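You operate a simulated robot arm through the tools that you are given. There is no shell and no other tool.

You are at the controls of a simulated two-armed robot. One attempt, no reset.

## Task
Stack the blue banded carton labelled "links" from the lower board of the wooden crate stand on top of the blue banded carton marked "bolts". Then open the top truck drawer, take the red bearing block and put it in the inside of the top truck drawer and shut the drawer again. Then take the inlet plug and leave it on top of the small green tin. Then take the water hose coupling and leave it in the steel parts tray. Then put the white cup on top of the test gauge. The order counts. Set down upright: red bearing block, inlet plug, white cup.

The check looks at the end state, three seconds after you hand in, the way a careful person would. Anything else that was tipped, shoved, dropped, spilled or broken makes it a failure.

## Robot
Two 7-joint arms with fingered hands on one trunk, on a base that moves. Base frame: it is fixed to the floor where the robot stands at the start and does not move with it; the origin is under the middle of the robot, x ahead of it, y to its left, z up. Lengths are in m, angles in rad, forces in N, time in s.
The left shoulder is at the start at [0.084, 0.125, 1.083], the right one opposite. With the tool pointing down near the work surface each hand reaches from about 0.1 to 0.64 m from the robot's upright axis, wherever it stands, measured 20 degrees to its own side. Places, roughly: blue banded carton [0.5, 0.25, 0.5]; inlet plug (5x5x7 cm) [-2.8, -17, 0.7]; inside of the top truck drawer [-3.8, -18.7, 1.2]; red bearing block (9x5x7 cm) [-2.6, -17.5, 0.9]; small green tin (7x6x5 cm) [-2.4, -18.7, 0.9]; steel parts tray (15x20x4 cm) [-2.5, -17.6, 0.9]; test gauge [-2.5, -18.25, 1]; top truck drawer [-3.8, -18.8, 1.2]; water hose coupling (4x3x15 cm) [-2.8, -16.9, 0.7]; white cup (8x7x9 cm) [-2.5, -18.6, 0.9]. Payload 3.6 kg a hand.
The TCP of each hand is the grasp point between the finger pads, 0.03 m short of the fingertips. In the tool frame z runs along the fingers and y along their closing line. The gripper opens to 0.104 m; its body begins 0.035 m behind the TCP. The gripper is a hand of 4 fingers: y runs from the thumb to the fingers, the wrist lies at [-0.015, -0.104, -0.178] in the tool frame, and closing takes about 1.5 s.
Orientation is that of the tool frame in the base frame, as a unit quaternion [w, x, y, z]. With the fingers straight down and the wrist toward the robot, the tool's x, y and z point along [0, 1, 0], [1, 0, 0] and [0, 0, -1] of the base frame.

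## Interface
- The arms move only by the tool move_arm. It takes "left_moves", "right_moves" or both (then of equal length, played together; a hand with none holds still); each is a list of rows, each a list of 7 numbers: the shift along the tool's x, y, z in units of 40 mm (1.0 is 40 mm), then the turn, a rotation vector about the tool's x, y, z in units of 6 degrees (1.0 is 6 degrees), then the finger opening in m, from 0 to 0.104. In form: [[tx, ty, tz, rx, ry, rz, gripper], ...]. A call has 1 to 20 rows; each row shifts and turns the commanded pose from where the row before left it, along the tool's axes as they then stand. A call with a number of a shift or a turn outside -1 to 1 is refused whole. Rows are played at 5 a second. More than 0.05 m and 0.15 rad between two rows, or a gripper value outside its range, and nothing of the call is played. Where a pose cannot be reached the arm comes as near as it can. A force on the tool above 40 N (or 10 N above the force at the start of the call, whichever is more), or a blocked arm, ends the call early, and 0.2 s more pass. Each finger travels about 0.072 m/s and halts on what it meets, pressing with about 27 N; the grip force reading is that of the motor and also rises with nothing between the fingers. The clock runs only during rows and for 0.2 s after the last one: add rows that do not move to give the fingers time. It gives the time, the measured TCP pose, the force on the tool (base axes), the opening and the grip force at its end, in the units of the frame above (readings bear some noise), with the torque about the TCP (base axes, N m) and any sound that the robot's microphone picked up.
- Cameras (640 x 400 px; columns grow to the right, rows downward): "scene" is now at [0.1627, 0.0284, 1.1724]; the picture's right is [0.49, -0.87, 0.00], its down [-0.81, -0.46, -0.36] and it looks along [0.32, 0.18, -0.93] (base axes); focal length 275 px, centre (320, 200). "left" rides on the left gripper at [-0.061, -0.092, -0.13] in its tool frame; the picture's right is [-0.81, -0.28, 0.52], its down [0.53, -0.71, 0.46] and it looks along [0.24, 0.64, 0.72] (tool axes); focal length 275 px, centre (320, 200). "right" rides on the right gripper at [0.061, -0.092, -0.13] in its tool frame; the picture's right is [-0.81, 0.27, -0.52], its down [-0.53, -0.71, 0.46] and it looks along [-0.24, 0.65, 0.72] (tool axes); focal length 275 px, centre (320, 200).
- grab_frame(camera): a new picture of that camera. No time passes.
- lift_body(by): moves the trunk up (or, below 0, down) by that many m; the arms and the scene camera ride with it, the base frame stays. It gives what a move gives, with no picture.
- steer(legs): drives the robot by 1 to 6 legs, each [ahead, left, turn to the left] in m, m and rad, along the robot's own axes; the way and the turn of a leg run together, so that a leg with both is an arc; at most 1.5 m and 3.142 rad a leg. The arms and the cameras ride along, it lands a little off, and it stops where it bumps. It gives what a move gives.
- preshape(shape, hand): the hand has 4 fingers and takes this shape, open, in about a second: jaw (thumb against the fingers, like two jaws); tri (thumb and two fingers); tip (a fingertip pinch); poke (one finger out to press); point (the index stretched); flat (the hand flat); cup (the hand cupped); fist (a fist). The gripper value then closes the fingers along that shape, each until it touches; the sizes above hold for jaw. It gives what a move gives, with no picture.
- pan_tilt(pan, tilt): turns the head with the scene camera to pan (to the left, within 1.396 rad either way) and tilt (down, from -0.506 to 1.204), counted from straight ahead of the robot (the tilt from the chest, where the trunk bows). It gives what a move gives.
- measure_at(camera, pixels): for up to 12 pixels [column, row] of the newest picture of that camera ("zoom" is the newest enlarged one), the place [x, y, z] in the base frame of the surface seen there, good to about 0.002 m. No time passes.
- zoom(camera, box): a new picture of the part [left, top, right, bottom] of that camera's present view, enlarged. No time passes.
- hand_in(): hands the job in; it is judged then, once.

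Unless the task says otherwise, let go and move clear before handing in.

The tools are called after "Emit:" by a JSON object that holds its "method" and its "body". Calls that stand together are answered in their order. move_arm: Moves the arms, as the interface text tells. Its arguments: {"type":"object","properties":{"left_moves":{"type":"array","items":{"type":"array","items":{"type":"number"}}},"right_moves":{"type":"array","items":{"type":"array","items":{"type":"number"}}}},"required":[]} The other tools are called the same way: lift_body (by) moves the trunk up or down; preshape (shape, hand) gives the hand a shape; steer (legs) drives the base; pan_tilt (pan, tilt) turns the head that bears the scene camera; grab_frame (camera) takes a picture; measure_at (camera, pixels) gives the place of the surface under pixels of a picture; zoom (camera, box) takes an enlarged picture of a part of a camera's view; hand_in () hands the job in.

At the start:

```text
time_s: 0.0
left_tool_pos: [0.3268, 0.2642, 0.7149]
left_ee_rot: [-0.001, 0.707, 0.707, 0.0]
left_wrist_force: [-0.4, 0.3, 0.9]
left_ft_torque: [0.03, -0.02, -0.02]
left_gripper_width: 0.1037
left_gripper_force: 0.1
left_shape: jaw
right_tool_pos: [0.2942, -0.0544, 0.6736]
right_ee_rot: [0.018, 0.706, 0.708, -0.008]
right_wrist_force: [-2.4, -0.8, 2.0]
right_ft_torque: [-0.02, -0.03, -0.1]
right_gripper_width: 0.1038
right_gripper_force: 0.0
right_shape: jaw
trunk travel left (down, up): [-0.313, 0.223]
robot x, y, heading: [-0.0031, 0.0039, -0.003]
head pan, tilt (commanded): [0.511, 1.201]
```

scene: 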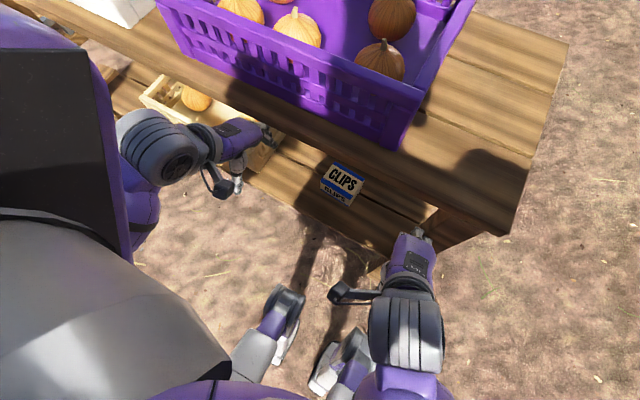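
right: 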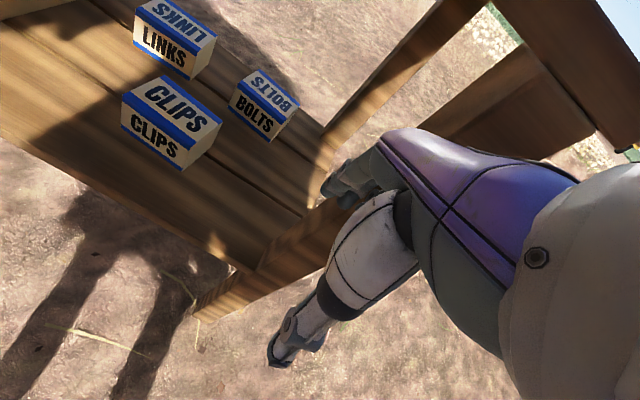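
left: 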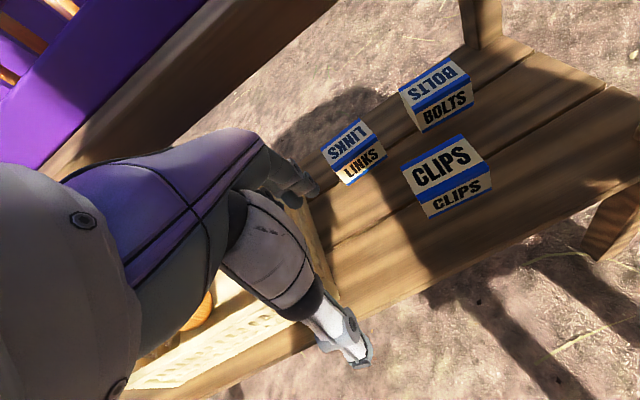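

The left and right wrist pictures show three cartons (LINKS, BOLTS, CLIPS) on the lower board. I will measure their faces and corners first.

Emit:
{"method": "measure_at", "body": {"camera": "left", "pixels": [[346, 140], [362, 163], [437, 85], [447, 107], [447, 165], [462, 196], [322, 151], [364, 121], [386, 155], [345, 185], [350, 220], [520, 60]]}}

Emit:
{"method": "measure_at", "body": {"camera": "right", "pixels": [[175, 25], [163, 50], [270, 92], [255, 118], [180, 105], [155, 145], [137, 5], [216, 38], [187, 79], [134, 39], [300, 200], [60, 60]]}}

Emit:
{"method": "zoom", "body": {"camera": "left", "box": [280, 30, 520, 230]}}

Emit:
{"method": "zoom", "body": {"camera": "right", "box": [100, 0, 340, 180]}}

```text
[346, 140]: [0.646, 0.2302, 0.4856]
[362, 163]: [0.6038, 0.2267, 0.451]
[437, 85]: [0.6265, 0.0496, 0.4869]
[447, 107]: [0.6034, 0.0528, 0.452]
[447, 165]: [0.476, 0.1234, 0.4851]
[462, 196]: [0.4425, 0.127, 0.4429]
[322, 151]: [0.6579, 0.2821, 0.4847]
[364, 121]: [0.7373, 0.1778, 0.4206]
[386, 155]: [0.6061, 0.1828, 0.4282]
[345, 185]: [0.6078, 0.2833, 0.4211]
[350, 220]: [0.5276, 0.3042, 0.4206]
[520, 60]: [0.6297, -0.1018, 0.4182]
```

```text
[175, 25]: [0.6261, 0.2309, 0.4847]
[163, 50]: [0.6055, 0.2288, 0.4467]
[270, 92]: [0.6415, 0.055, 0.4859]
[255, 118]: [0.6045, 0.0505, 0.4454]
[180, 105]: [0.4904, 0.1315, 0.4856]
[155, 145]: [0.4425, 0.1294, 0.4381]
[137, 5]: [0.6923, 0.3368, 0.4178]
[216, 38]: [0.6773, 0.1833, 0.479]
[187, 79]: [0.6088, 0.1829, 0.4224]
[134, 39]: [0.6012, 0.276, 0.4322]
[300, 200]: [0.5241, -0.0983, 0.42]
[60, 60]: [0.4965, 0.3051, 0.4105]
```

```text
2.00 times, centred on (400, 130) of left
```

zoom: 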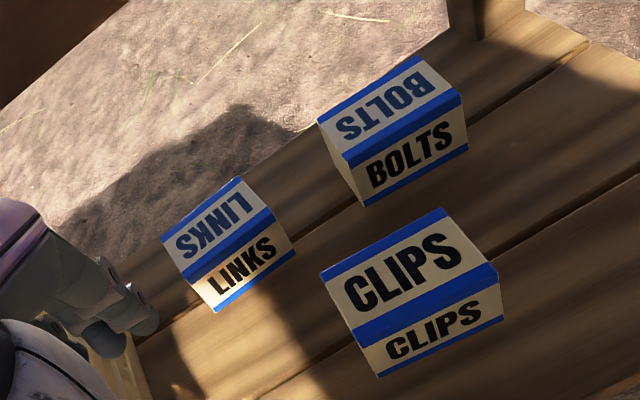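

```text
2.22 times, centred on (220, 90) of right
```

zoom: 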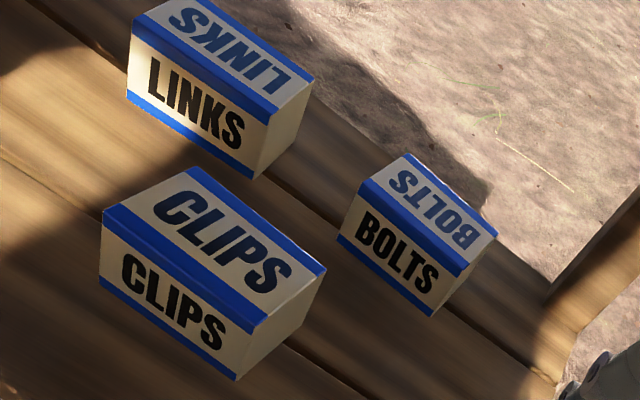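

LINKS spans roughly y 0.18–0.28 at z 0.42–0.485 and BOLTS is near y 0.05. I need to know the upper board's edge and height before reaching in.

Emit:
{"method": "measure_at", "body": {"camera": "zoom", "pixels": [[110, 215], [250, 330], [190, 172], [320, 270]]}}

Emit:
{"method": "measure_at", "body": {"camera": "scene", "pixels": [[342, 184], [400, 160], [480, 225], [505, 230], [550, 50], [300, 120], [200, 90], [100, 30], [430, 218], [460, 235], [395, 145], [180, 20]]}}

Emit:
{"method": "measure_at", "body": {"camera": "left", "pixels": [[330, 5], [250, 60], [150, 110], [200, 30], [60, 150], [100, 60], [480, 20], [620, 100], [610, 220], [630, 180], [325, 150], [360, 185]]}}

Emit:
{"method": "pan_tilt", "body": {"pan": 0.3, "tilt": 0.75}}

Emit:
{"method": "grab_frame", "body": {"camera": "scene"}}

```text
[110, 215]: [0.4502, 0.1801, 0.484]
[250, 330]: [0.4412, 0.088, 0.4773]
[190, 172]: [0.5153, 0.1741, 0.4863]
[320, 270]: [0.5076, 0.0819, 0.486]
```

```text
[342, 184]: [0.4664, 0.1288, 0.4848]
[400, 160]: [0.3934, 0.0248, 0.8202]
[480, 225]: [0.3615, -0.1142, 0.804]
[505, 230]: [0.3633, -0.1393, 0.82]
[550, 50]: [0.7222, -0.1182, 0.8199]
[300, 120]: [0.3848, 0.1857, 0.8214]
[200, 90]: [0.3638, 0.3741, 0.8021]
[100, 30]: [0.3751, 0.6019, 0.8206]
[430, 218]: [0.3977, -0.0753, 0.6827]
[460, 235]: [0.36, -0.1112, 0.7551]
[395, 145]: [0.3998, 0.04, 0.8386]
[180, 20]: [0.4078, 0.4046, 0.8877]
```

```text
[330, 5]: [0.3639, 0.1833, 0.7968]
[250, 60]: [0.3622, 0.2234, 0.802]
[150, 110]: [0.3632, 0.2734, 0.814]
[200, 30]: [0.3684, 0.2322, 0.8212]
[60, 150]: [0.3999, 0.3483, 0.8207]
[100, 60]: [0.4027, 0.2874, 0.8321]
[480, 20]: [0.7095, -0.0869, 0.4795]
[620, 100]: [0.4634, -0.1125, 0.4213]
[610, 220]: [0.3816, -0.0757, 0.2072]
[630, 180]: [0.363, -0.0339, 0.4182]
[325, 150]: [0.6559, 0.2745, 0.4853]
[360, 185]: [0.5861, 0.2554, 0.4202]
```

```text
time_s: 0.9
left_tool_pos: [0.3263, 0.2649, 0.7141]
left_ee_rot: [0.0, 0.707, 0.707, 0.0]
left_wrist_force: [0.1, -0.4, 0.6]
left_ft_torque: [-0.02, 0.03, 0.01]
left_gripper_width: 0.1036
left_gripper_force: 0.1
left_shape: jaw
right_tool_pos: [0.2939, -0.0541, 0.6735]
right_ee_rot: [0.019, 0.705, 0.709, -0.008]
right_wrist_force: [-2.2, 0.2, 1.1]
right_ft_torque: [-0.03, -0.06, -0.03]
right_gripper_width: 0.1037
right_gripper_force: 0.0
right_shape: jaw
trunk travel left (down, up): [-0.313, 0.223]
robot x, y, heading: [-0.0009, -0.0027, 0.001]
head pan, tilt (commanded): [0.3, 0.75]
```

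```text
taken
```

scene: 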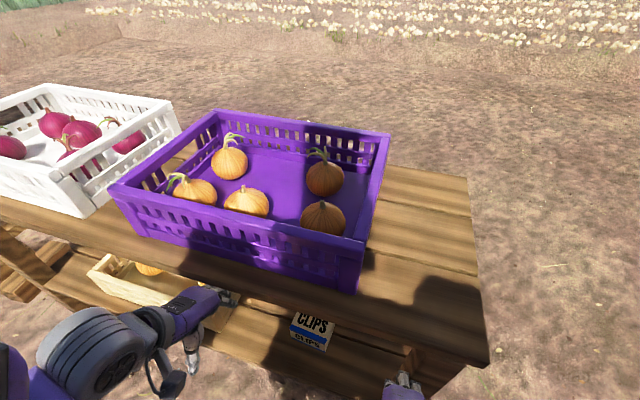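

The stand is a two-tier table: the upper board is at z≈0.80–0.82, x 0.36–0.72, and LINKS sits near its back edge. I will look to the right and down to check whether driving round to the back is open.

Emit:
{"method": "pan_tilt", "body": {"pan": -0.5, "tilt": 0.5}}

Emit:
{"method": "grab_frame", "body": {"camera": "scene"}}

Emit:
{"method": "pan_tilt", "body": {"pan": -1.39, "tilt": 0.3}}

Emit:
{"method": "grab_frame", "body": {"camera": "scene"}}

Emit:
{"method": "pan_tilt", "body": {"pan": 0.0, "tilt": 1.2}}

Emit:
{"method": "grab_frame", "body": {"camera": "scene"}}

```text
time_s: 2.0
left_tool_pos: [0.3266, 0.2652, 0.7148]
left_ee_rot: [0.0, 0.707, 0.707, 0.0]
left_wrist_force: [-0.1, 0.3, 0.1]
left_ft_torque: [-0.01, -0.01, 0.05]
left_gripper_width: 0.1038
left_gripper_force: 0.1
left_shape: jaw
right_tool_pos: [0.2929, -0.055, 0.6741]
right_ee_rot: [0.018, 0.706, 0.708, -0.008]
right_wrist_force: [-2.4, 0.4, 1.0]
right_ft_torque: [-0.03, -0.04, -0.03]
right_gripper_width: 0.1037
right_gripper_force: 0.0
right_shape: jaw
trunk travel left (down, up): [-0.313, 0.223]
robot x, y, heading: [0.0038, 0.0015, 0.002]
head pan, tilt (commanded): [-0.499, 0.499]
```

```text
taken
```

scene: 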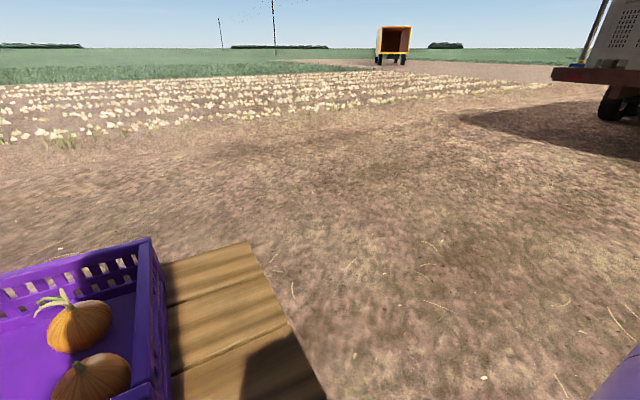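

```text
time_s: 3.2
left_tool_pos: [0.3271, 0.2654, 0.7151]
left_ee_rot: [-0.001, 0.707, 0.707, 0.0]
left_wrist_force: [0.4, 1.1, -0.1]
left_ft_torque: [-0.02, -0.01, -0.01]
left_gripper_width: 0.1035
left_gripper_force: 0.1
left_shape: jaw
right_tool_pos: [0.2948, -0.0548, 0.6743]
right_ee_rot: [0.018, 0.706, 0.708, -0.007]
right_wrist_force: [-2.6, 0.6, 0.4]
right_ft_torque: [0.0, 0.0, -0.06]
right_gripper_width: 0.1039
right_gripper_force: 0.0
right_shape: jaw
trunk travel left (down, up): [-0.313, 0.223]
robot x, y, heading: [-0.0039, 0.0011, -0.0]
head pan, tilt (commanded): [-1.389, 0.3]
```

```text
taken
```

scene: 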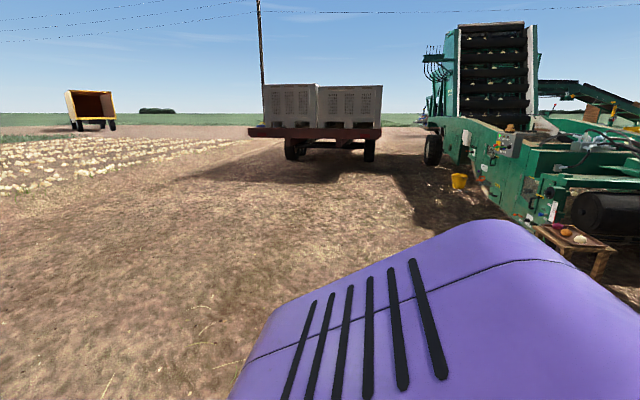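

```text
time_s: 4.8
left_tool_pos: [0.3266, 0.2642, 0.7148]
left_ee_rot: [0.0, 0.707, 0.707, 0.0]
left_wrist_force: [-0.4, 0.0, 0.3]
left_ft_torque: [0.01, 0.02, -0.01]
left_gripper_width: 0.1038
left_gripper_force: 0.1
left_shape: jaw
right_tool_pos: [0.2947, -0.0547, 0.6729]
right_ee_rot: [0.018, 0.706, 0.708, -0.008]
right_wrist_force: [-1.7, -0.8, 0.5]
right_ft_torque: [0.03, -0.06, -0.02]
right_gripper_width: 0.1039
right_gripper_force: 0.1
right_shape: jaw
trunk travel left (down, up): [-0.313, 0.223]
robot x, y, heading: [0.0002, 0.0007, -0.001]
head pan, tilt (commanded): [0.0, 1.201]
```

```text
taken
```

scene: 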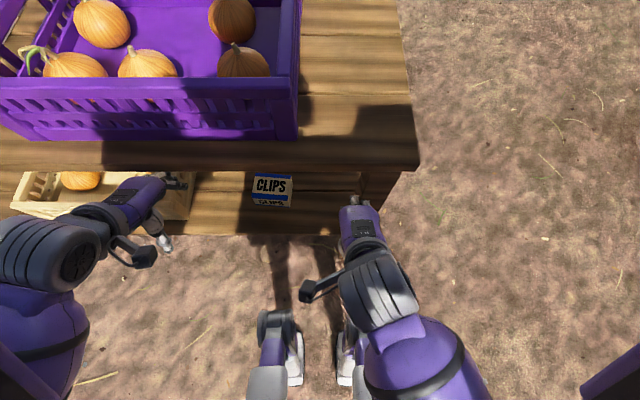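

The ground to the right and beyond the stand looks open, and a big sorting machine and trailer lie far to the right (about y −17). I will measure the robot's own legs and the free ground.

Emit:
{"method": "measure_at", "body": {"camera": "scene", "pixels": [[275, 318], [295, 345], [292, 380], [342, 340], [345, 378], [270, 385], [300, 320], [100, 80], [398, 10], [415, 165], [470, 200], [120, 180]]}}

Emit:
{"method": "pan_tilt", "body": {"pan": 1.0, "tilt": 0.6}}

Emit:
{"method": "grab_frame", "body": {"camera": "scene"}}

```text
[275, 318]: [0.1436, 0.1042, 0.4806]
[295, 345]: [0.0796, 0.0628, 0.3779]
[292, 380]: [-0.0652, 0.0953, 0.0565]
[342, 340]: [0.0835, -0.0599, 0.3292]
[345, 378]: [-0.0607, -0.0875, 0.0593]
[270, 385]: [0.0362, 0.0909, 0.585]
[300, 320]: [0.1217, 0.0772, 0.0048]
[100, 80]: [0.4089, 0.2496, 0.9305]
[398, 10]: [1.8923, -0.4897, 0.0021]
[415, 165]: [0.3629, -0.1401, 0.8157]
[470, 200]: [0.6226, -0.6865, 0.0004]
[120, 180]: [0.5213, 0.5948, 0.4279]
```

```text
time_s: 6.0
left_tool_pos: [0.3263, 0.2644, 0.7147]
left_ee_rot: [0.0, 0.707, 0.708, 0.001]
left_wrist_force: [-0.6, 0.8, 0.2]
left_ft_torque: [0.02, 0.01, -0.01]
left_gripper_width: 0.1037
left_gripper_force: 0.2
left_shape: jaw
right_tool_pos: [0.2935, -0.0538, 0.6739]
right_ee_rot: [0.018, 0.705, 0.708, -0.008]
right_wrist_force: [-1.7, -0.1, -0.1]
right_ft_torque: [0.0, -0.03, -0.06]
right_gripper_width: 0.1036
right_gripper_force: 0.1
right_shape: jaw
trunk travel left (down, up): [-0.313, 0.223]
robot x, y, heading: [-0.002, -0.0035, 0.002]
head pan, tilt (commanded): [1.0, 0.6]
```

```text
taken
```

scene: 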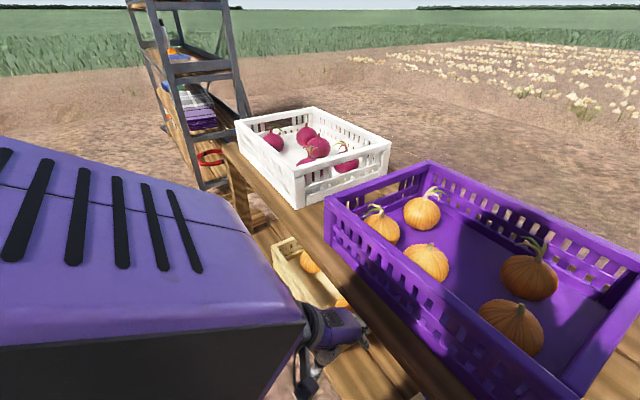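

The back of the stand is open ground and the feet reach only x≈0.15. I will back off, drive round the right end of the stand and turn to face its back.

Emit:
{"method": "steer", "body": {"legs": [[-0.3, 0, 0], [0, -1.0, 0], [1.5, 0, 0], [0.3, 0, 0], [0, 0, 3.14]]}}

Emit:
{"method": "pan_tilt", "body": {"pan": -0.6, "tilt": 0.6}}

Emit:
{"method": "grab_frame", "body": {"camera": "scene"}}

```text
time_s: 32.8
left_tool_pos: [1.1966, -1.2358, 0.7156]
left_ee_rot: [-0.001, 0.712, -0.702, -0.001]
left_wrist_force: [-0.7, 1.1, 0.8]
left_ft_torque: [-0.03, -0.02, 0.0]
left_gripper_width: 0.104
left_gripper_force: 0.1
left_shape: jaw
right_tool_pos: [1.2247, -0.9161, 0.6724]
right_ee_rot: [-0.008, 0.713, -0.701, -0.019]
right_wrist_force: [-0.4, 0.7, 0.9]
right_ft_torque: [0.02, 0.03, 0.01]
right_gripper_width: 0.1038
right_gripper_force: 0.1
right_shape: jaw
trunk travel left (down, up): [-0.313, 0.223]
robot x, y, heading: [1.52, -0.9657, -3.132]
head pan, tilt (commanded): [1.0, 0.6]
```

```text
time_s: 34.5
left_tool_pos: [1.1968, -1.2353, 0.7155]
left_ee_rot: [0.001, 0.712, -0.702, 0.0]
left_wrist_force: [0.1, 0.1, -1.2]
left_ft_torque: [0.01, -0.02, -0.01]
left_gripper_width: 0.1036
left_gripper_force: 0.1
left_shape: jaw
right_tool_pos: [1.2246, -0.9161, 0.6732]
right_ee_rot: [-0.007, 0.713, -0.701, -0.017]
right_wrist_force: [-0.3, 0.6, -0.2]
right_ft_torque: [0.04, -0.02, 0.02]
right_gripper_width: 0.1038
right_gripper_force: 0.0
right_shape: jaw
trunk travel left (down, up): [-0.313, 0.223]
robot x, y, heading: [1.5206, -0.9636, -3.129]
head pan, tilt (commanded): [-0.6, 0.6]
```

```text
taken
```

scene: 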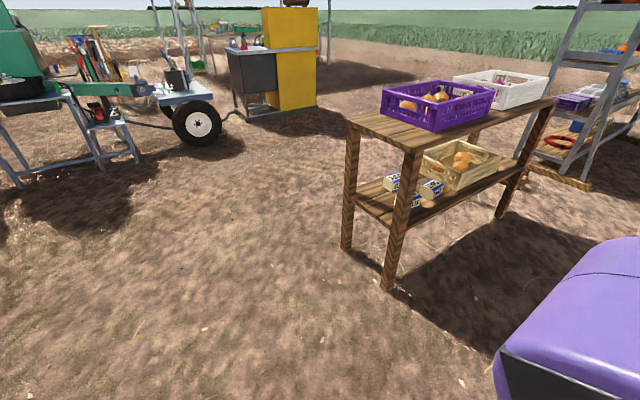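

The stand's back is fully open and the cartons are visible on the lower board at (410,190). I will slide right so the right arm faces them, then look.

Emit:
{"method": "steer", "body": {"legs": [[0, -0.93, 0]]}}

Emit:
{"method": "pan_tilt", "body": {"pan": -0.1, "tilt": 0.6}}

Emit:
{"method": "grab_frame", "body": {"camera": "scene"}}

Emit:
{"method": "grab_frame", "body": {"camera": "right"}}

```text
time_s: 42.9
left_tool_pos: [1.1855, -0.3089, 0.7146]
left_ee_rot: [0.0, 0.71, -0.704, 0.0]
left_wrist_force: [-0.6, -0.7, 0.5]
left_ft_torque: [0.01, -0.02, -0.02]
left_gripper_width: 0.1038
left_gripper_force: 0.1
left_shape: jaw
right_tool_pos: [1.215, 0.01, 0.6732]
right_ee_rot: [-0.007, 0.711, -0.703, -0.019]
right_wrist_force: [-0.5, -0.6, -0.4]
right_ft_torque: [0.0, 0.03, -0.01]
right_gripper_width: 0.1038
right_gripper_force: 0.0
right_shape: jaw
trunk travel left (down, up): [-0.313, 0.223]
robot x, y, heading: [1.5074, -0.0401, -3.134]
head pan, tilt (commanded): [-0.6, 0.6]
```

```text
time_s: 43.9
left_tool_pos: [1.1857, -0.3091, 0.7148]
left_ee_rot: [0.0, 0.71, -0.704, 0.001]
left_wrist_force: [0.2, 0.1, 0.3]
left_ft_torque: [-0.04, 0.02, -0.04]
left_gripper_width: 0.1035
left_gripper_force: 0.0
left_shape: jaw
right_tool_pos: [1.2155, 0.0095, 0.6736]
right_ee_rot: [-0.007, 0.711, -0.703, -0.019]
right_wrist_force: [0.6, 0.0, 0.5]
right_ft_torque: [-0.02, 0.01, 0.01]
right_gripper_width: 0.1035
right_gripper_force: 0.1
right_shape: jaw
trunk travel left (down, up): [-0.313, 0.223]
robot x, y, heading: [1.5063, -0.0447, -3.13]
head pan, tilt (commanded): [-0.099, 0.6]
```

```text
taken
```

scene: 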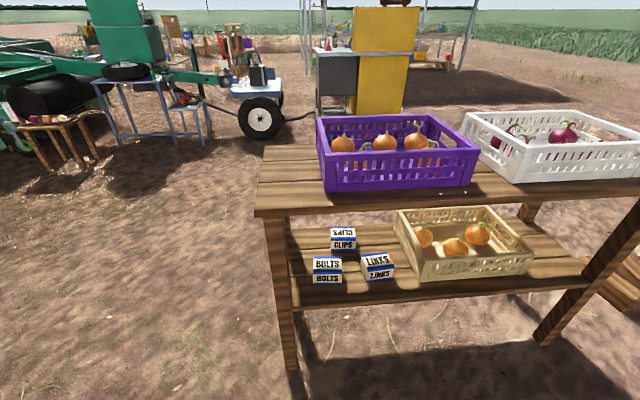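

```text
taken
```

right: 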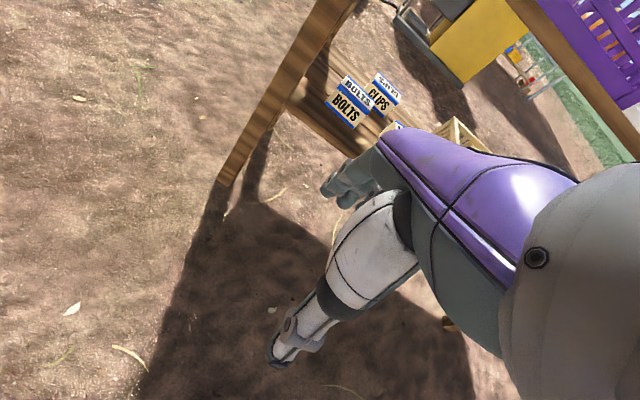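

From behind, LINKS (378,265) and BOLTS (327,270) are both in clear view near the back edge. I will zoom and measure their corners and the upper board's back edge.

Emit:
{"method": "zoom", "body": {"camera": "scene", "box": [290, 215, 430, 305]}}

Emit:
{"method": "measure_at", "body": {"camera": "scene", "pixels": [[350, 204], [265, 210], [280, 205], [410, 200], [520, 195], [275, 300], [285, 345], [330, 300], [460, 290], [400, 240], [545, 330], [600, 250]]}}

```text
4.44 times, centred on (360, 260) of scene
```

zoom: 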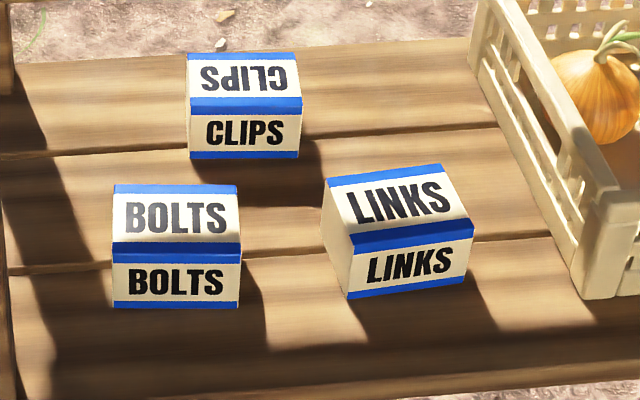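

```text
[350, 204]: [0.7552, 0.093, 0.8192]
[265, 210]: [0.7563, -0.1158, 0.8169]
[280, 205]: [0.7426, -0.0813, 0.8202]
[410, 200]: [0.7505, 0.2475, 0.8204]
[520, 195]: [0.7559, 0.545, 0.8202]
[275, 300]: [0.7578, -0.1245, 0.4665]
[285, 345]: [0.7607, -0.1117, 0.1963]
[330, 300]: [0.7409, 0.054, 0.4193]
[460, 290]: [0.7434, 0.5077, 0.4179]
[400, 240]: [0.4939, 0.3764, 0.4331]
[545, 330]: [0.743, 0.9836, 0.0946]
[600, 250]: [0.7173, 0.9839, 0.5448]
```

The zoom shows LINKS slightly turned. I will measure both top faces and bottom corners.

Emit:
{"method": "measure_at", "body": {"camera": "zoom", "pixels": [[330, 182], [439, 169], [470, 221], [354, 237], [350, 292], [464, 276], [117, 188], [235, 188], [237, 240], [116, 240], [117, 302], [236, 303]]}}

Emit:
{"method": "measure_at", "body": {"camera": "scene", "pixels": [[350, 211], [410, 207], [300, 213], [450, 204], [310, 222], [430, 212], [470, 208], [415, 225], [395, 215], [440, 212], [500, 230], [480, 275]]}}

```text
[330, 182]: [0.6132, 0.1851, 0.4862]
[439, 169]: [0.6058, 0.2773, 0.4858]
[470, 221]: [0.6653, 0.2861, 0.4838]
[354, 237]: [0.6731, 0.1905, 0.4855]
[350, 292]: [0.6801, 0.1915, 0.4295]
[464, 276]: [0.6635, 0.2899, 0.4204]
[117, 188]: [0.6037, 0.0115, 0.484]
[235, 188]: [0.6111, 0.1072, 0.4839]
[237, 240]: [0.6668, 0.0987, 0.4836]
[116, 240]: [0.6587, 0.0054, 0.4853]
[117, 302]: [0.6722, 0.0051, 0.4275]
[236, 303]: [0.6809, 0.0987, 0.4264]
```

```text
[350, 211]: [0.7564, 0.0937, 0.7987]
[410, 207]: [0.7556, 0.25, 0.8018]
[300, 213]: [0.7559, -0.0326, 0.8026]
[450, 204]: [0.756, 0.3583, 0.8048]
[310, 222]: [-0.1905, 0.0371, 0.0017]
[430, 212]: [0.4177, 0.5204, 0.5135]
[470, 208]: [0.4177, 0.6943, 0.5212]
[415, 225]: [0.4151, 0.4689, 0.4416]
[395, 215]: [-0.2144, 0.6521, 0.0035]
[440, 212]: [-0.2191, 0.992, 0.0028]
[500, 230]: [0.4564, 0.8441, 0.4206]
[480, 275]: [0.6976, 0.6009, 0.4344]
```

LINKS is centred near (0.639, 0.235), turned about +5°; BOLTS is near (0.637, 0.056), turned about −5°; the upper board spans z≈0.79–0.82 to x≈0.757. I will lower the trunk and drive up to the back edge with the hands below the upper board.

Emit:
{"method": "lift_body", "body": {"by": -0.15}}

Emit:
{"method": "steer", "body": {"legs": [[0.37, 0, 0]]}}

Emit:
{"method": "pan_tilt", "body": {"pan": -0.4, "tilt": 0.9}}

Emit:
{"method": "grab_frame", "body": {"camera": "scene"}}

Emit:
{"method": "grab_frame", "body": {"camera": "right"}}

```text
time_s: 45.1
left_tool_pos: [1.1876, -0.31, 0.5832]
left_ee_rot: [-0.01, 0.71, -0.704, 0.008]
left_wrist_force: [-0.6, 0.1, -0.9]
left_ft_torque: [0.01, 0.0, 0.0]
left_gripper_width: 0.1038
left_gripper_force: 0.1
left_shape: jaw
right_tool_pos: [1.201, 0.0483, 0.5409]
right_ee_rot: [-0.036, 0.738, -0.669, -0.082]
right_wrist_force: [0.4, -0.2, 1.3]
right_ft_torque: [0.01, 0.0, -0.03]
right_gripper_width: 0.1041
right_gripper_force: 0.0
right_shape: jaw
trunk travel left (down, up): [-0.191, 0.345]
robot x, y, heading: [1.5091, -0.0435, -3.13]
head pan, tilt (commanded): [-0.099, 0.6]
stopped: the arm was blocked; the commanded pose is now the measured one
```

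```text
time_s: 47.5
left_tool_pos: [0.8166, -0.3129, 0.5837]
left_ee_rot: [-0.01, 0.712, -0.703, 0.009]
left_wrist_force: [-0.2, 0.0, -0.1]
left_ft_torque: [-0.01, -0.01, -0.02]
left_gripper_width: 0.1037
left_gripper_force: 0.0
left_shape: jaw
right_tool_pos: [0.8311, 0.0439, 0.5416]
right_ee_rot: [-0.037, 0.738, -0.669, -0.082]
right_wrist_force: [0.4, 0.1, 0.2]
right_ft_torque: [0.01, 0.01, 0.0]
right_gripper_width: 0.1037
right_gripper_force: 0.1
right_shape: jaw
trunk travel left (down, up): [-0.191, 0.345]
robot x, y, heading: [1.1402, -0.0469, -3.137]
head pan, tilt (commanded): [-0.099, 0.6]
```

```text
time_s: 48.3
left_tool_pos: [0.8172, -0.3129, 0.5851]
left_ee_rot: [-0.009, 0.711, -0.703, 0.008]
left_wrist_force: [-0.6, -0.2, 0.1]
left_ft_torque: [-0.04, 0.03, 0.01]
left_gripper_width: 0.1037
left_gripper_force: 0.1
left_shape: jaw
right_tool_pos: [0.8304, 0.043, 0.5413]
right_ee_rot: [-0.037, 0.738, -0.669, -0.082]
right_wrist_force: [-0.1, -0.8, -0.3]
right_ft_torque: [-0.04, -0.01, 0.02]
right_gripper_width: 0.1036
right_gripper_force: 0.1
right_shape: jaw
trunk travel left (down, up): [-0.191, 0.345]
robot x, y, heading: [1.1382, -0.0453, -3.132]
head pan, tilt (commanded): [-0.4, 0.901]
```

```text
taken
```

scene: 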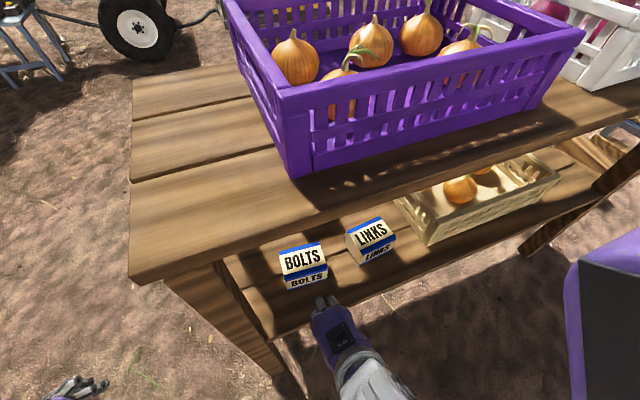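

```text
taken
```

right: 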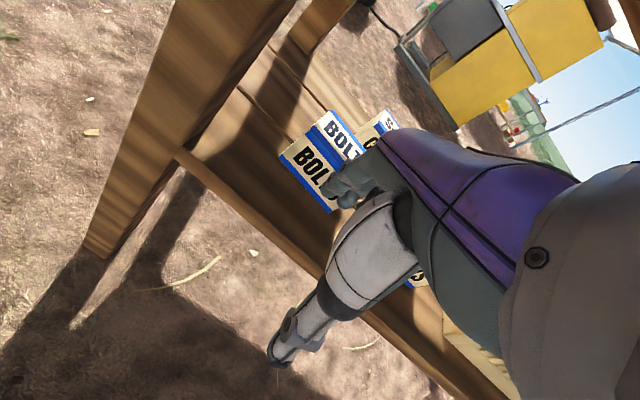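

The lift stopped early because the right arm was blocked (probably by its own legs), but the trunk is 0.12 m down and the TCP sits at (0.830, 0.043, 0.541), clear of the board. I will level the right hand to match LINKS' yaw and slide it sideways, still outside the stand.

Emit:
{"method": "move_arm", "body": {"right_moves": [[0, 0, 0, 0.27, 0.81, 0.05, 0.104], [0, 0, 0, 0.27, 0.81, 0.05, 0.104], [-0.946, -0.083, 0, 0, 0, 0, 0.104], [-0.946, -0.083, 0, 0, 0, 0, 0.104], [-0.946, -0.083, 0, 0, 0, 0, 0.104], [-0.946, -0.083, 0, 0, 0, 0, 0.104], [-0.946, -0.083, 0, 0, 0, 0, 0.104], [0, 0, 0, 0, 0, 0, 0.104]]}}

Emit:
{"method": "grab_frame", "body": {"camera": "scene"}}

Emit:
{"method": "grab_frame", "body": {"camera": "right"}}

```text
time_s: 50.1
left_tool_pos: [0.817, -0.3133, 0.5842]
left_ee_rot: [-0.01, 0.711, -0.704, 0.008]
left_wrist_force: [0.1, -1.2, -0.2]
left_ft_torque: [0.0, -0.01, -0.04]
left_gripper_width: 0.1039
left_gripper_force: 0.0
left_shape: jaw
right_tool_pos: [0.8306, 0.2327, 0.542]
right_ee_rot: [0.001, 0.738, -0.675, -0.001]
right_wrist_force: [0.0, 0.0, -0.1]
right_ft_torque: [-0.02, -0.03, 0.0]
right_gripper_width: 0.1036
right_gripper_force: 0.0
right_shape: jaw
trunk travel left (down, up): [-0.191, 0.345]
robot x, y, heading: [1.1426, -0.0458, -3.132]
head pan, tilt (commanded): [-0.4, 0.901]
```

```text
taken
```

scene: 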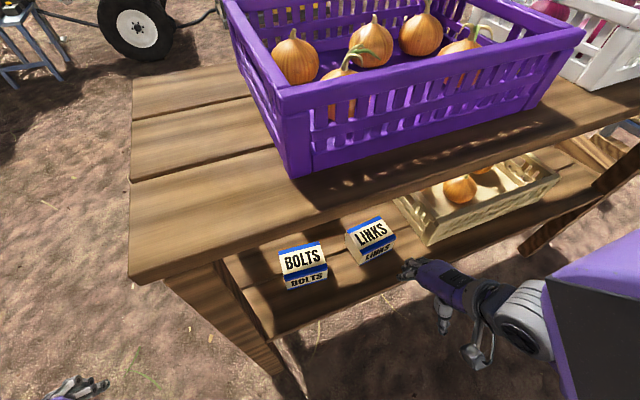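

```text
taken
```

right: 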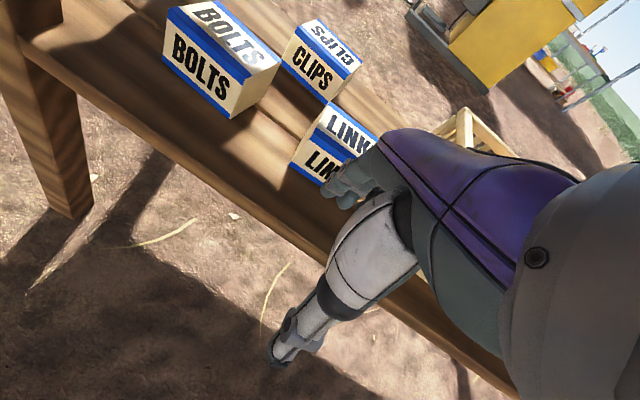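

The hand is level, at (0.831, 0.233, 0.542), in line with LINKS. I will push it in over LINKS below the upper board.

Emit:
{"method": "move_arm", "body": {"right_moves": [[-0.095, 0.95, 0, 0, 0, 0, 0.104], [-0.095, 0.95, 0, 0, 0, 0, 0.104], [-0.095, 0.95, 0, 0, 0, 0, 0.104], [-0.095, 0.95, 0, 0, 0, 0, 0.104], [-0.095, 0.95, 0, 0, 0, 0, 0.104], [0, 0, 0, 0, 0, 0, 0.104]]}}

Emit:
{"method": "grab_frame", "body": {"camera": "scene"}}

Emit:
{"method": "grab_frame", "body": {"camera": "right"}}

```text
time_s: 51.5
left_tool_pos: [0.8176, -0.3128, 0.5837]
left_ee_rot: [-0.01, 0.711, -0.704, 0.008]
left_wrist_force: [-0.1, 0.4, 0.7]
left_ft_torque: [-0.02, -0.02, 0.0]
left_gripper_width: 0.1034
left_gripper_force: 0.1
left_shape: jaw
right_tool_pos: [0.6406, 0.2344, 0.544]
right_ee_rot: [-0.001, 0.738, -0.675, -0.001]
right_wrist_force: [0.3, -0.8, 0.0]
right_ft_torque: [0.03, -0.02, 0.04]
right_gripper_width: 0.1038
right_gripper_force: 0.1
right_shape: jaw
trunk travel left (down, up): [-0.191, 0.345]
robot x, y, heading: [1.1395, -0.0447, -3.133]
head pan, tilt (commanded): [-0.4, 0.901]
```

```text
taken
```

scene: 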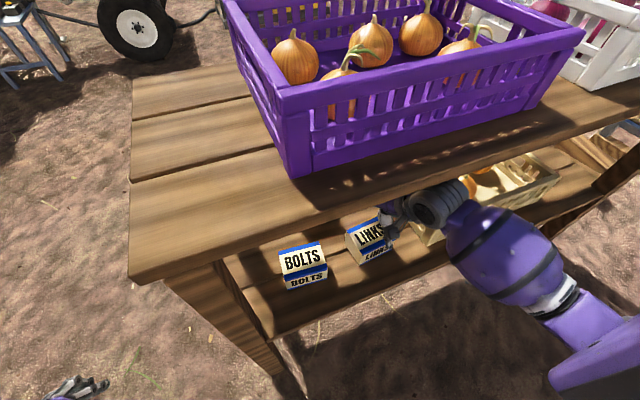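

```text
taken
```

right: 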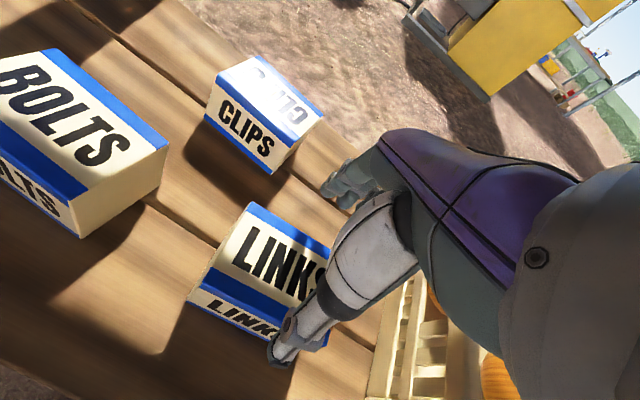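

The hand is over LINKS with no contact. I will verify the carton against the TCP with a measurement before going down.

Emit:
{"method": "measure_at", "body": {"camera": "right", "pixels": [[250, 207], [203, 290], [193, 298], [243, 210], [275, 258], [212, 268], [400, 300], [20, 90], [165, 150], [60, 50], [282, 352], [340, 190]]}}

Emit:
{"method": "zoom", "body": {"camera": "scene", "box": [320, 160, 520, 285]}}

```text
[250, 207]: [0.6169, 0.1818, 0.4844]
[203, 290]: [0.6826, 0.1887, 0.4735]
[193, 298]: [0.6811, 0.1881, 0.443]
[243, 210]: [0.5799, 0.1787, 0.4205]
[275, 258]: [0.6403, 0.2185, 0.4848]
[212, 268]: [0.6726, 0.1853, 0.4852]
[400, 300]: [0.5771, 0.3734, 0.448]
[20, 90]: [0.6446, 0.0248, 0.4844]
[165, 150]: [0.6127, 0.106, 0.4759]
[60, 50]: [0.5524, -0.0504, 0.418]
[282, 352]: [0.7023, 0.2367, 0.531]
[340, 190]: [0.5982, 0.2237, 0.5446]
```

```text
3.20 times, centred on (420, 222) of scene
```

zoom: 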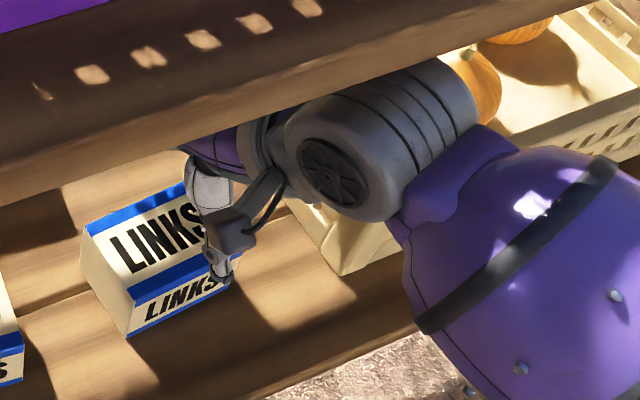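

TCP and carton centre agree to a couple of mm in x. The wrist drum at zoom (345,170) is close to the onion crate in view, so I will measure its gap before lowering 0.086 m.

Emit:
{"method": "measure_at", "body": {"camera": "zoom", "pixels": [[345, 180], [350, 212], [320, 130], [430, 100], [330, 245], [380, 265], [470, 60], [300, 215], [440, 170], [450, 320], [520, 130], [620, 90]]}}

```text
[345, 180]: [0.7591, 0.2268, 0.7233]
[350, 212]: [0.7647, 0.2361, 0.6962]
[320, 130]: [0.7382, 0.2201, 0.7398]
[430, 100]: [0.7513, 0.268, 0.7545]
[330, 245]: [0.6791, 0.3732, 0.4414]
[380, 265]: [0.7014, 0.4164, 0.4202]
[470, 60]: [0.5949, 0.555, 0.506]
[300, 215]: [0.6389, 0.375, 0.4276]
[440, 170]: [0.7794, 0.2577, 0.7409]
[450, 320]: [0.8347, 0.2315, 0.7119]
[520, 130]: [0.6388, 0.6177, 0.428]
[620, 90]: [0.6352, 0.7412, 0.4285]
```

The wrist is at z≈0.72 and the crate top is well below it, so there is room. I will lower onto LINKS and close.

Emit:
{"method": "move_arm", "body": {"right_moves": [[0, 0, 0.72, 0, 0, 0, 0.104], [0, 0, 0.72, 0, 0, 0, 0.104], [0, 0, 0.69, 0, 0, 0, 0.104], [0, 0, 0, 0, 0, 0, 0.104]]}}

Emit:
{"method": "grab_frame", "body": {"camera": "right"}}

Emit:
{"method": "zoom", "body": {"camera": "scene", "box": [320, 160, 520, 285]}}

```text
time_s: 52.5
left_tool_pos: [0.818, -0.3127, 0.5847]
left_ee_rot: [-0.009, 0.711, -0.703, 0.007]
left_wrist_force: [0.9, -0.6, -0.1]
left_ft_torque: [-0.02, 0.0, -0.03]
left_gripper_width: 0.1039
left_gripper_force: 0.0
left_shape: jaw
right_tool_pos: [0.6374, 0.2365, 0.459]
right_ee_rot: [0.003, 0.738, -0.675, -0.003]
right_wrist_force: [2.2, -0.1, 16.4]
right_ft_torque: [-0.06, -0.24, 0.0]
right_gripper_width: 0.1039
right_gripper_force: 0.0
right_shape: jaw
trunk travel left (down, up): [-0.191, 0.345]
robot x, y, heading: [1.1397, -0.0432, -3.132]
head pan, tilt (commanded): [-0.4, 0.901]
```

```text
taken
```

right: 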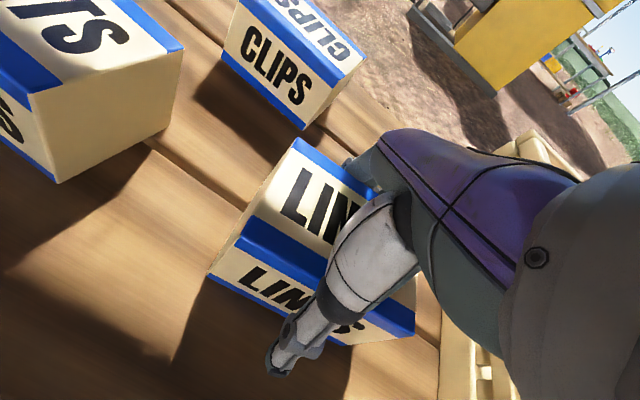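

```text
3.20 times, centred on (420, 222) of scene
```

zoom: 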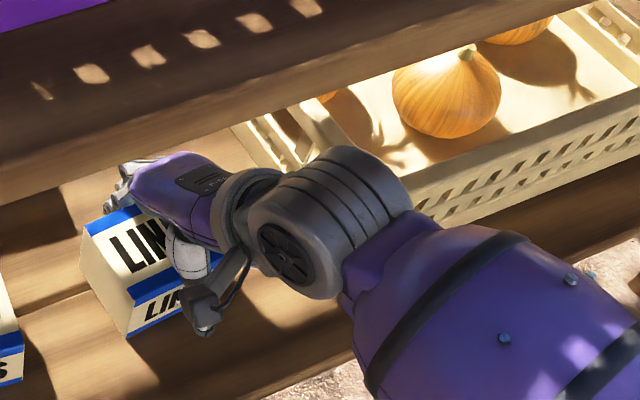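

A 16 N upward push shows the palm pressing lightly on the carton top, so I will rise about 6 mm and then close the fingers.

Emit:
{"method": "move_arm", "body": {"right_moves": [[0, 0, -0.15, 0, 0, 0, 0.104], [0, 0, 0, 0, 0, 0, 0.09], [0, 0, 0, 0, 0, 0, 0.075], [0, 0, 0, 0, 0, 0, 0.06], [0, 0, 0, 0, 0, 0, 0.05], [0, 0, 0, 0, 0, 0, 0.05], [0, 0, 0, 0, 0, 0, 0.05], [0, 0, 0, 0, 0, 0, 0.05], [0, 0, 0, 0, 0, 0, 0.05]]}}

Emit:
{"method": "grab_frame", "body": {"camera": "right"}}

```text
time_s: 54.5
left_tool_pos: [0.8182, -0.3129, 0.5841]
left_ee_rot: [-0.008, 0.711, -0.704, 0.009]
left_wrist_force: [0.5, 0.7, -0.2]
left_ft_torque: [0.0, -0.03, -0.04]
left_gripper_width: 0.1034
left_gripper_force: 0.1
left_shape: jaw
right_tool_pos: [0.6385, 0.2368, 0.4635]
right_ee_rot: [0.0, 0.738, -0.675, 0.0]
right_wrist_force: [1.2, -0.6, 0.4]
right_ft_torque: [0.04, 0.0, -0.01]
right_gripper_width: 0.071
right_gripper_force: 27.1
right_shape: jaw
trunk travel left (down, up): [-0.191, 0.345]
robot x, y, heading: [1.1425, -0.0462, -3.131]
head pan, tilt (commanded): [-0.4, 0.901]
```

```text
taken
```

right: 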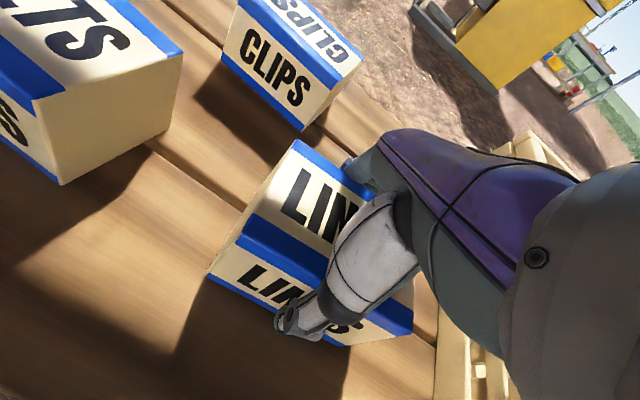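

LINKS is gripped at width 0.071 with 27 N. I will lift it 0.085 m.

Emit:
{"method": "move_arm", "body": {"right_moves": [[0, 0, -0.5, 0, 0, 0, 0.05], [0, 0, -0.8, 0, 0, 0, 0.05], [0, 0, -0.82, 0, 0, 0, 0.05], [0, 0, 0, 0, 0, 0, 0.05]]}}

Emit:
{"method": "grab_frame", "body": {"camera": "right"}}

Emit:
{"method": "grab_frame", "body": {"camera": "scene"}}

```text
time_s: 55.5
left_tool_pos: [0.8176, -0.3132, 0.5846]
left_ee_rot: [-0.009, 0.711, -0.703, 0.008]
left_wrist_force: [0.0, 0.4, 0.5]
left_ft_torque: [0.01, 0.01, 0.0]
left_gripper_width: 0.1035
left_gripper_force: 0.1
left_shape: jaw
right_tool_pos: [0.6393, 0.2364, 0.5463]
right_ee_rot: [0.0, 0.738, -0.675, 0.0]
right_wrist_force: [0.2, -0.4, -2.4]
right_ft_torque: [-0.03, 0.0, 0.04]
right_gripper_width: 0.0715
right_gripper_force: 26.6
right_shape: jaw
trunk travel left (down, up): [-0.191, 0.345]
robot x, y, heading: [1.1381, -0.0472, -3.129]
head pan, tilt (commanded): [-0.4, 0.901]
```

```text
taken
```

right: 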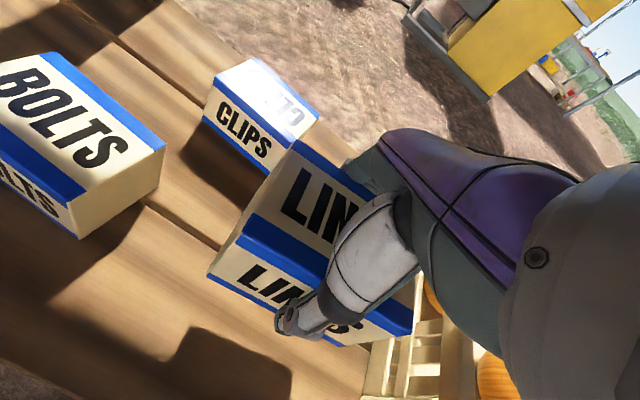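

```text
taken
```

scene: 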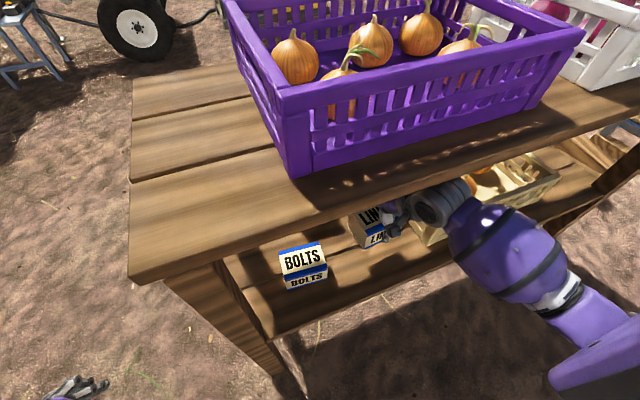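

LINKS hangs level in the hand (about 2.4 N). I will re-measure BOLTS in the right picture before carrying LINKS over it.

Emit:
{"method": "measure_at", "body": {"camera": "right", "pixels": [[50, 57], [162, 147], [80, 205], [60, 192], [80, 228], [158, 160], [100, 130], [5, 160], [20, 80], [150, 190], [120, 210], [40, 195]]}}

Emit:
{"method": "zoom", "body": {"camera": "scene", "box": [265, 190, 425, 290]}}

```text
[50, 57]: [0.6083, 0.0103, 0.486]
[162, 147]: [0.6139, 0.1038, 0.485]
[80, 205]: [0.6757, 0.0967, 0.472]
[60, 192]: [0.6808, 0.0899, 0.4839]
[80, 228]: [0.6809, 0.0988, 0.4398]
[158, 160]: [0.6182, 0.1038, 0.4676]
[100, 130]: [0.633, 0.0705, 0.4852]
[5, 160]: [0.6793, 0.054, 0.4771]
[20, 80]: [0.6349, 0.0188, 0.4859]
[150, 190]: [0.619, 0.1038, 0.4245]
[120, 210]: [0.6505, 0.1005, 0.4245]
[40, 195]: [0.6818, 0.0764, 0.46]
```

```text
4.00 times, centred on (345, 240) of scene
```

zoom: 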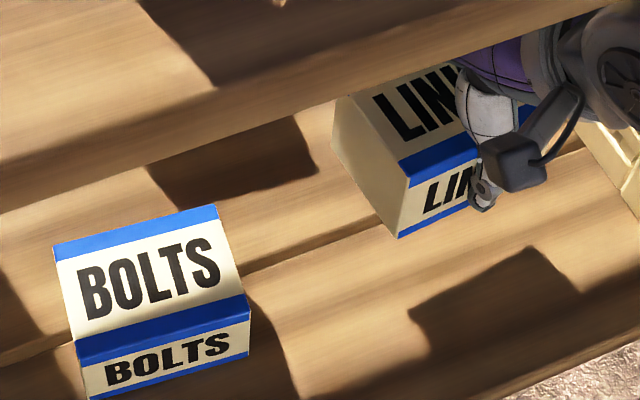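

BOLTS is centred near (0.641, 0.053). I will carry LINKS over it and turn it about −9.5° so the two line up.

Emit:
{"method": "move_arm", "body": {"right_moves": [[0.5, 0.04, 0, 0, 0, 0, 0.05], [0.8, 0.064, 0, 0, 0, 0, 0.05], [0.8, 0.064, 0, 0, 0, 0, 0.05], [0.8, 0.064, 0, 0, 0, 0, 0.05], [0.8, 0.064, 0, 0, 0, 0, 0.05], [0.8, 0.063, 0, 0, 0, 0, 0.05], [0, 0, 0, 0, 0, 0.79, 0.05], [0, 0, 0, 0, 0, 0.79, 0.05], [0, 0, 0, 0, 0, 0, 0.05]]}}

Emit:
{"method": "grab_frame", "body": {"camera": "right"}}

Emit:
{"method": "zoom", "body": {"camera": "scene", "box": [225, 190, 425, 315]}}

```text
time_s: 57.5
left_tool_pos: [0.8171, -0.3141, 0.5841]
left_ee_rot: [-0.01, 0.71, -0.704, 0.008]
left_wrist_force: [0.0, 1.0, -0.3]
left_ft_torque: [-0.01, -0.03, -0.01]
left_gripper_width: 0.1036
left_gripper_force: 0.1
left_shape: jaw
right_tool_pos: [0.6423, 0.0552, 0.5486]
right_ee_rot: [0.0, -0.679, 0.734, 0.001]
right_wrist_force: [0.8, -0.8, -2.6]
right_ft_torque: [0.02, -0.01, 0.0]
right_gripper_width: 0.071
right_gripper_force: 27.0
right_shape: jaw
trunk travel left (down, up): [-0.191, 0.345]
robot x, y, heading: [1.1434, -0.0463, -3.131]
head pan, tilt (commanded): [-0.4, 0.901]
```

```text
taken
```

right: 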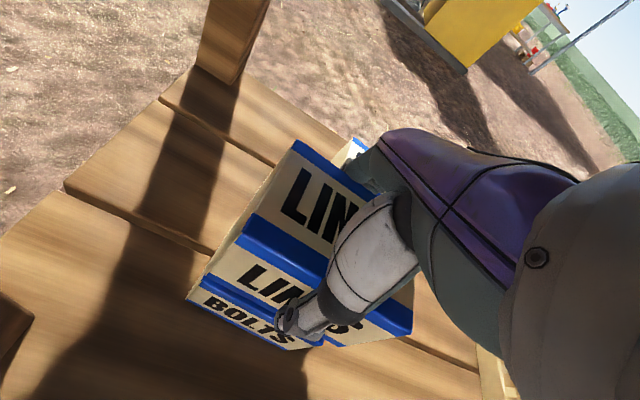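

```text
3.20 times, centred on (325, 252) of scene
```

zoom: 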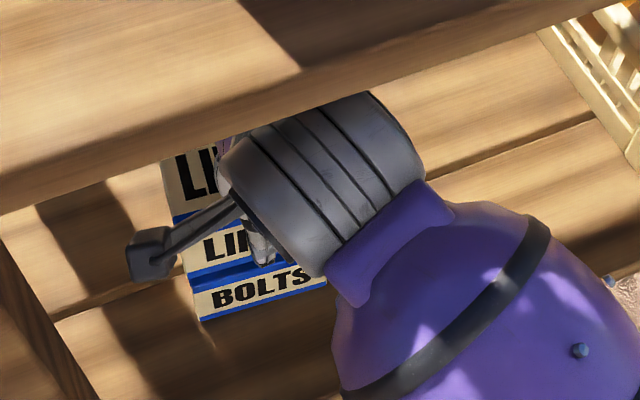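

LINKS sits squarely above BOLTS with about 20 mm gap. I will lower until the force shows contact.

Emit:
{"method": "move_arm", "body": {"right_moves": [[0, 0, 0.25, 0, 0, 0, 0.05], [0, 0, 0.15, 0, 0, 0, 0.05], [0, 0, 0.08, 0, 0, 0, 0.05], [0, 0, 0, 0, 0, 0, 0.05]]}}

Emit:
{"method": "grab_frame", "body": {"camera": "right"}}

```text
time_s: 58.5
left_tool_pos: [0.8179, -0.3136, 0.5845]
left_ee_rot: [-0.01, 0.711, -0.703, 0.008]
left_wrist_force: [0.1, -0.3, 0.2]
left_ft_torque: [0.01, 0.0, 0.0]
left_gripper_width: 0.1038
left_gripper_force: 0.1
left_shape: jaw
right_tool_pos: [0.6415, 0.0544, 0.5281]
right_ee_rot: [0.0, -0.68, 0.733, 0.001]
right_wrist_force: [-0.8, -0.5, -2.8]
right_ft_torque: [0.02, -0.01, -0.03]
right_gripper_width: 0.071
right_gripper_force: 27.2
right_shape: jaw
trunk travel left (down, up): [-0.191, 0.345]
robot x, y, heading: [1.1392, -0.0398, -3.128]
head pan, tilt (commanded): [-0.4, 0.901]
```

```text
taken
```

right: 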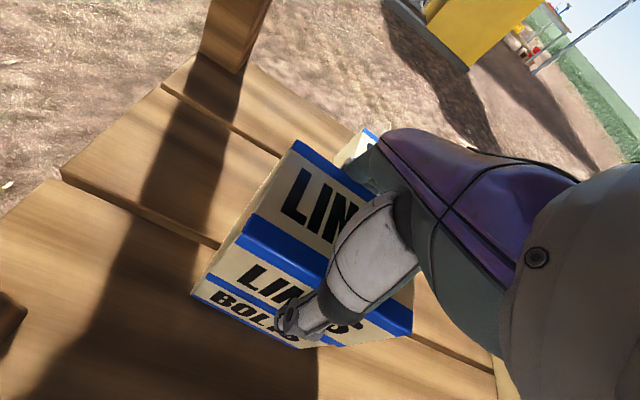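

No contact yet (force still −2.8 N). I will lower a few mm more in small steps.

Emit:
{"method": "move_arm", "body": {"right_moves": [[0, 0, 0.05, 0, 0, 0, 0.05], [0, 0, 0, 0, 0, 0, 0.05]]}}

Emit:
{"method": "zoom", "body": {"camera": "right", "box": [170, 200, 370, 360]}}

```text
time_s: 59.1
left_tool_pos: [0.818, -0.3129, 0.5855]
left_ee_rot: [-0.009, 0.711, -0.704, 0.007]
left_wrist_force: [-0.4, -0.3, -0.3]
left_ft_torque: [-0.02, 0.02, -0.03]
left_gripper_width: 0.1038
left_gripper_force: 0.0
left_shape: jaw
right_tool_pos: [0.6412, 0.0556, 0.5276]
right_ee_rot: [-0.001, -0.679, 0.734, 0.002]
right_wrist_force: [0.3, -1.0, 4.1]
right_ft_torque: [0.12, 0.23, 0.01]
right_gripper_width: 0.0709
right_gripper_force: 27.3
right_shape: jaw
trunk travel left (down, up): [-0.191, 0.345]
robot x, y, heading: [1.1405, -0.0485, -3.131]
head pan, tilt (commanded): [-0.4, 0.901]
```

```text
2.50 times, centred on (270, 280) of right
```

zoom: 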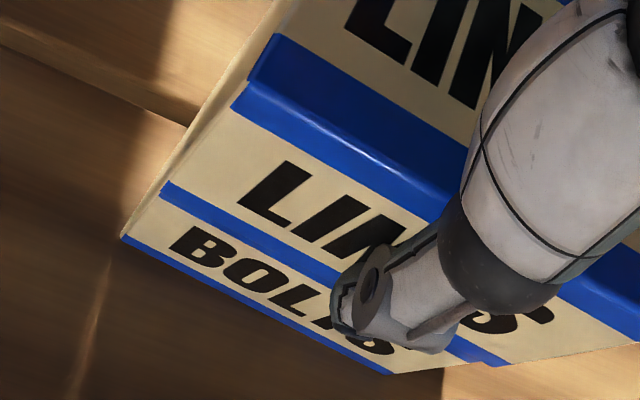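

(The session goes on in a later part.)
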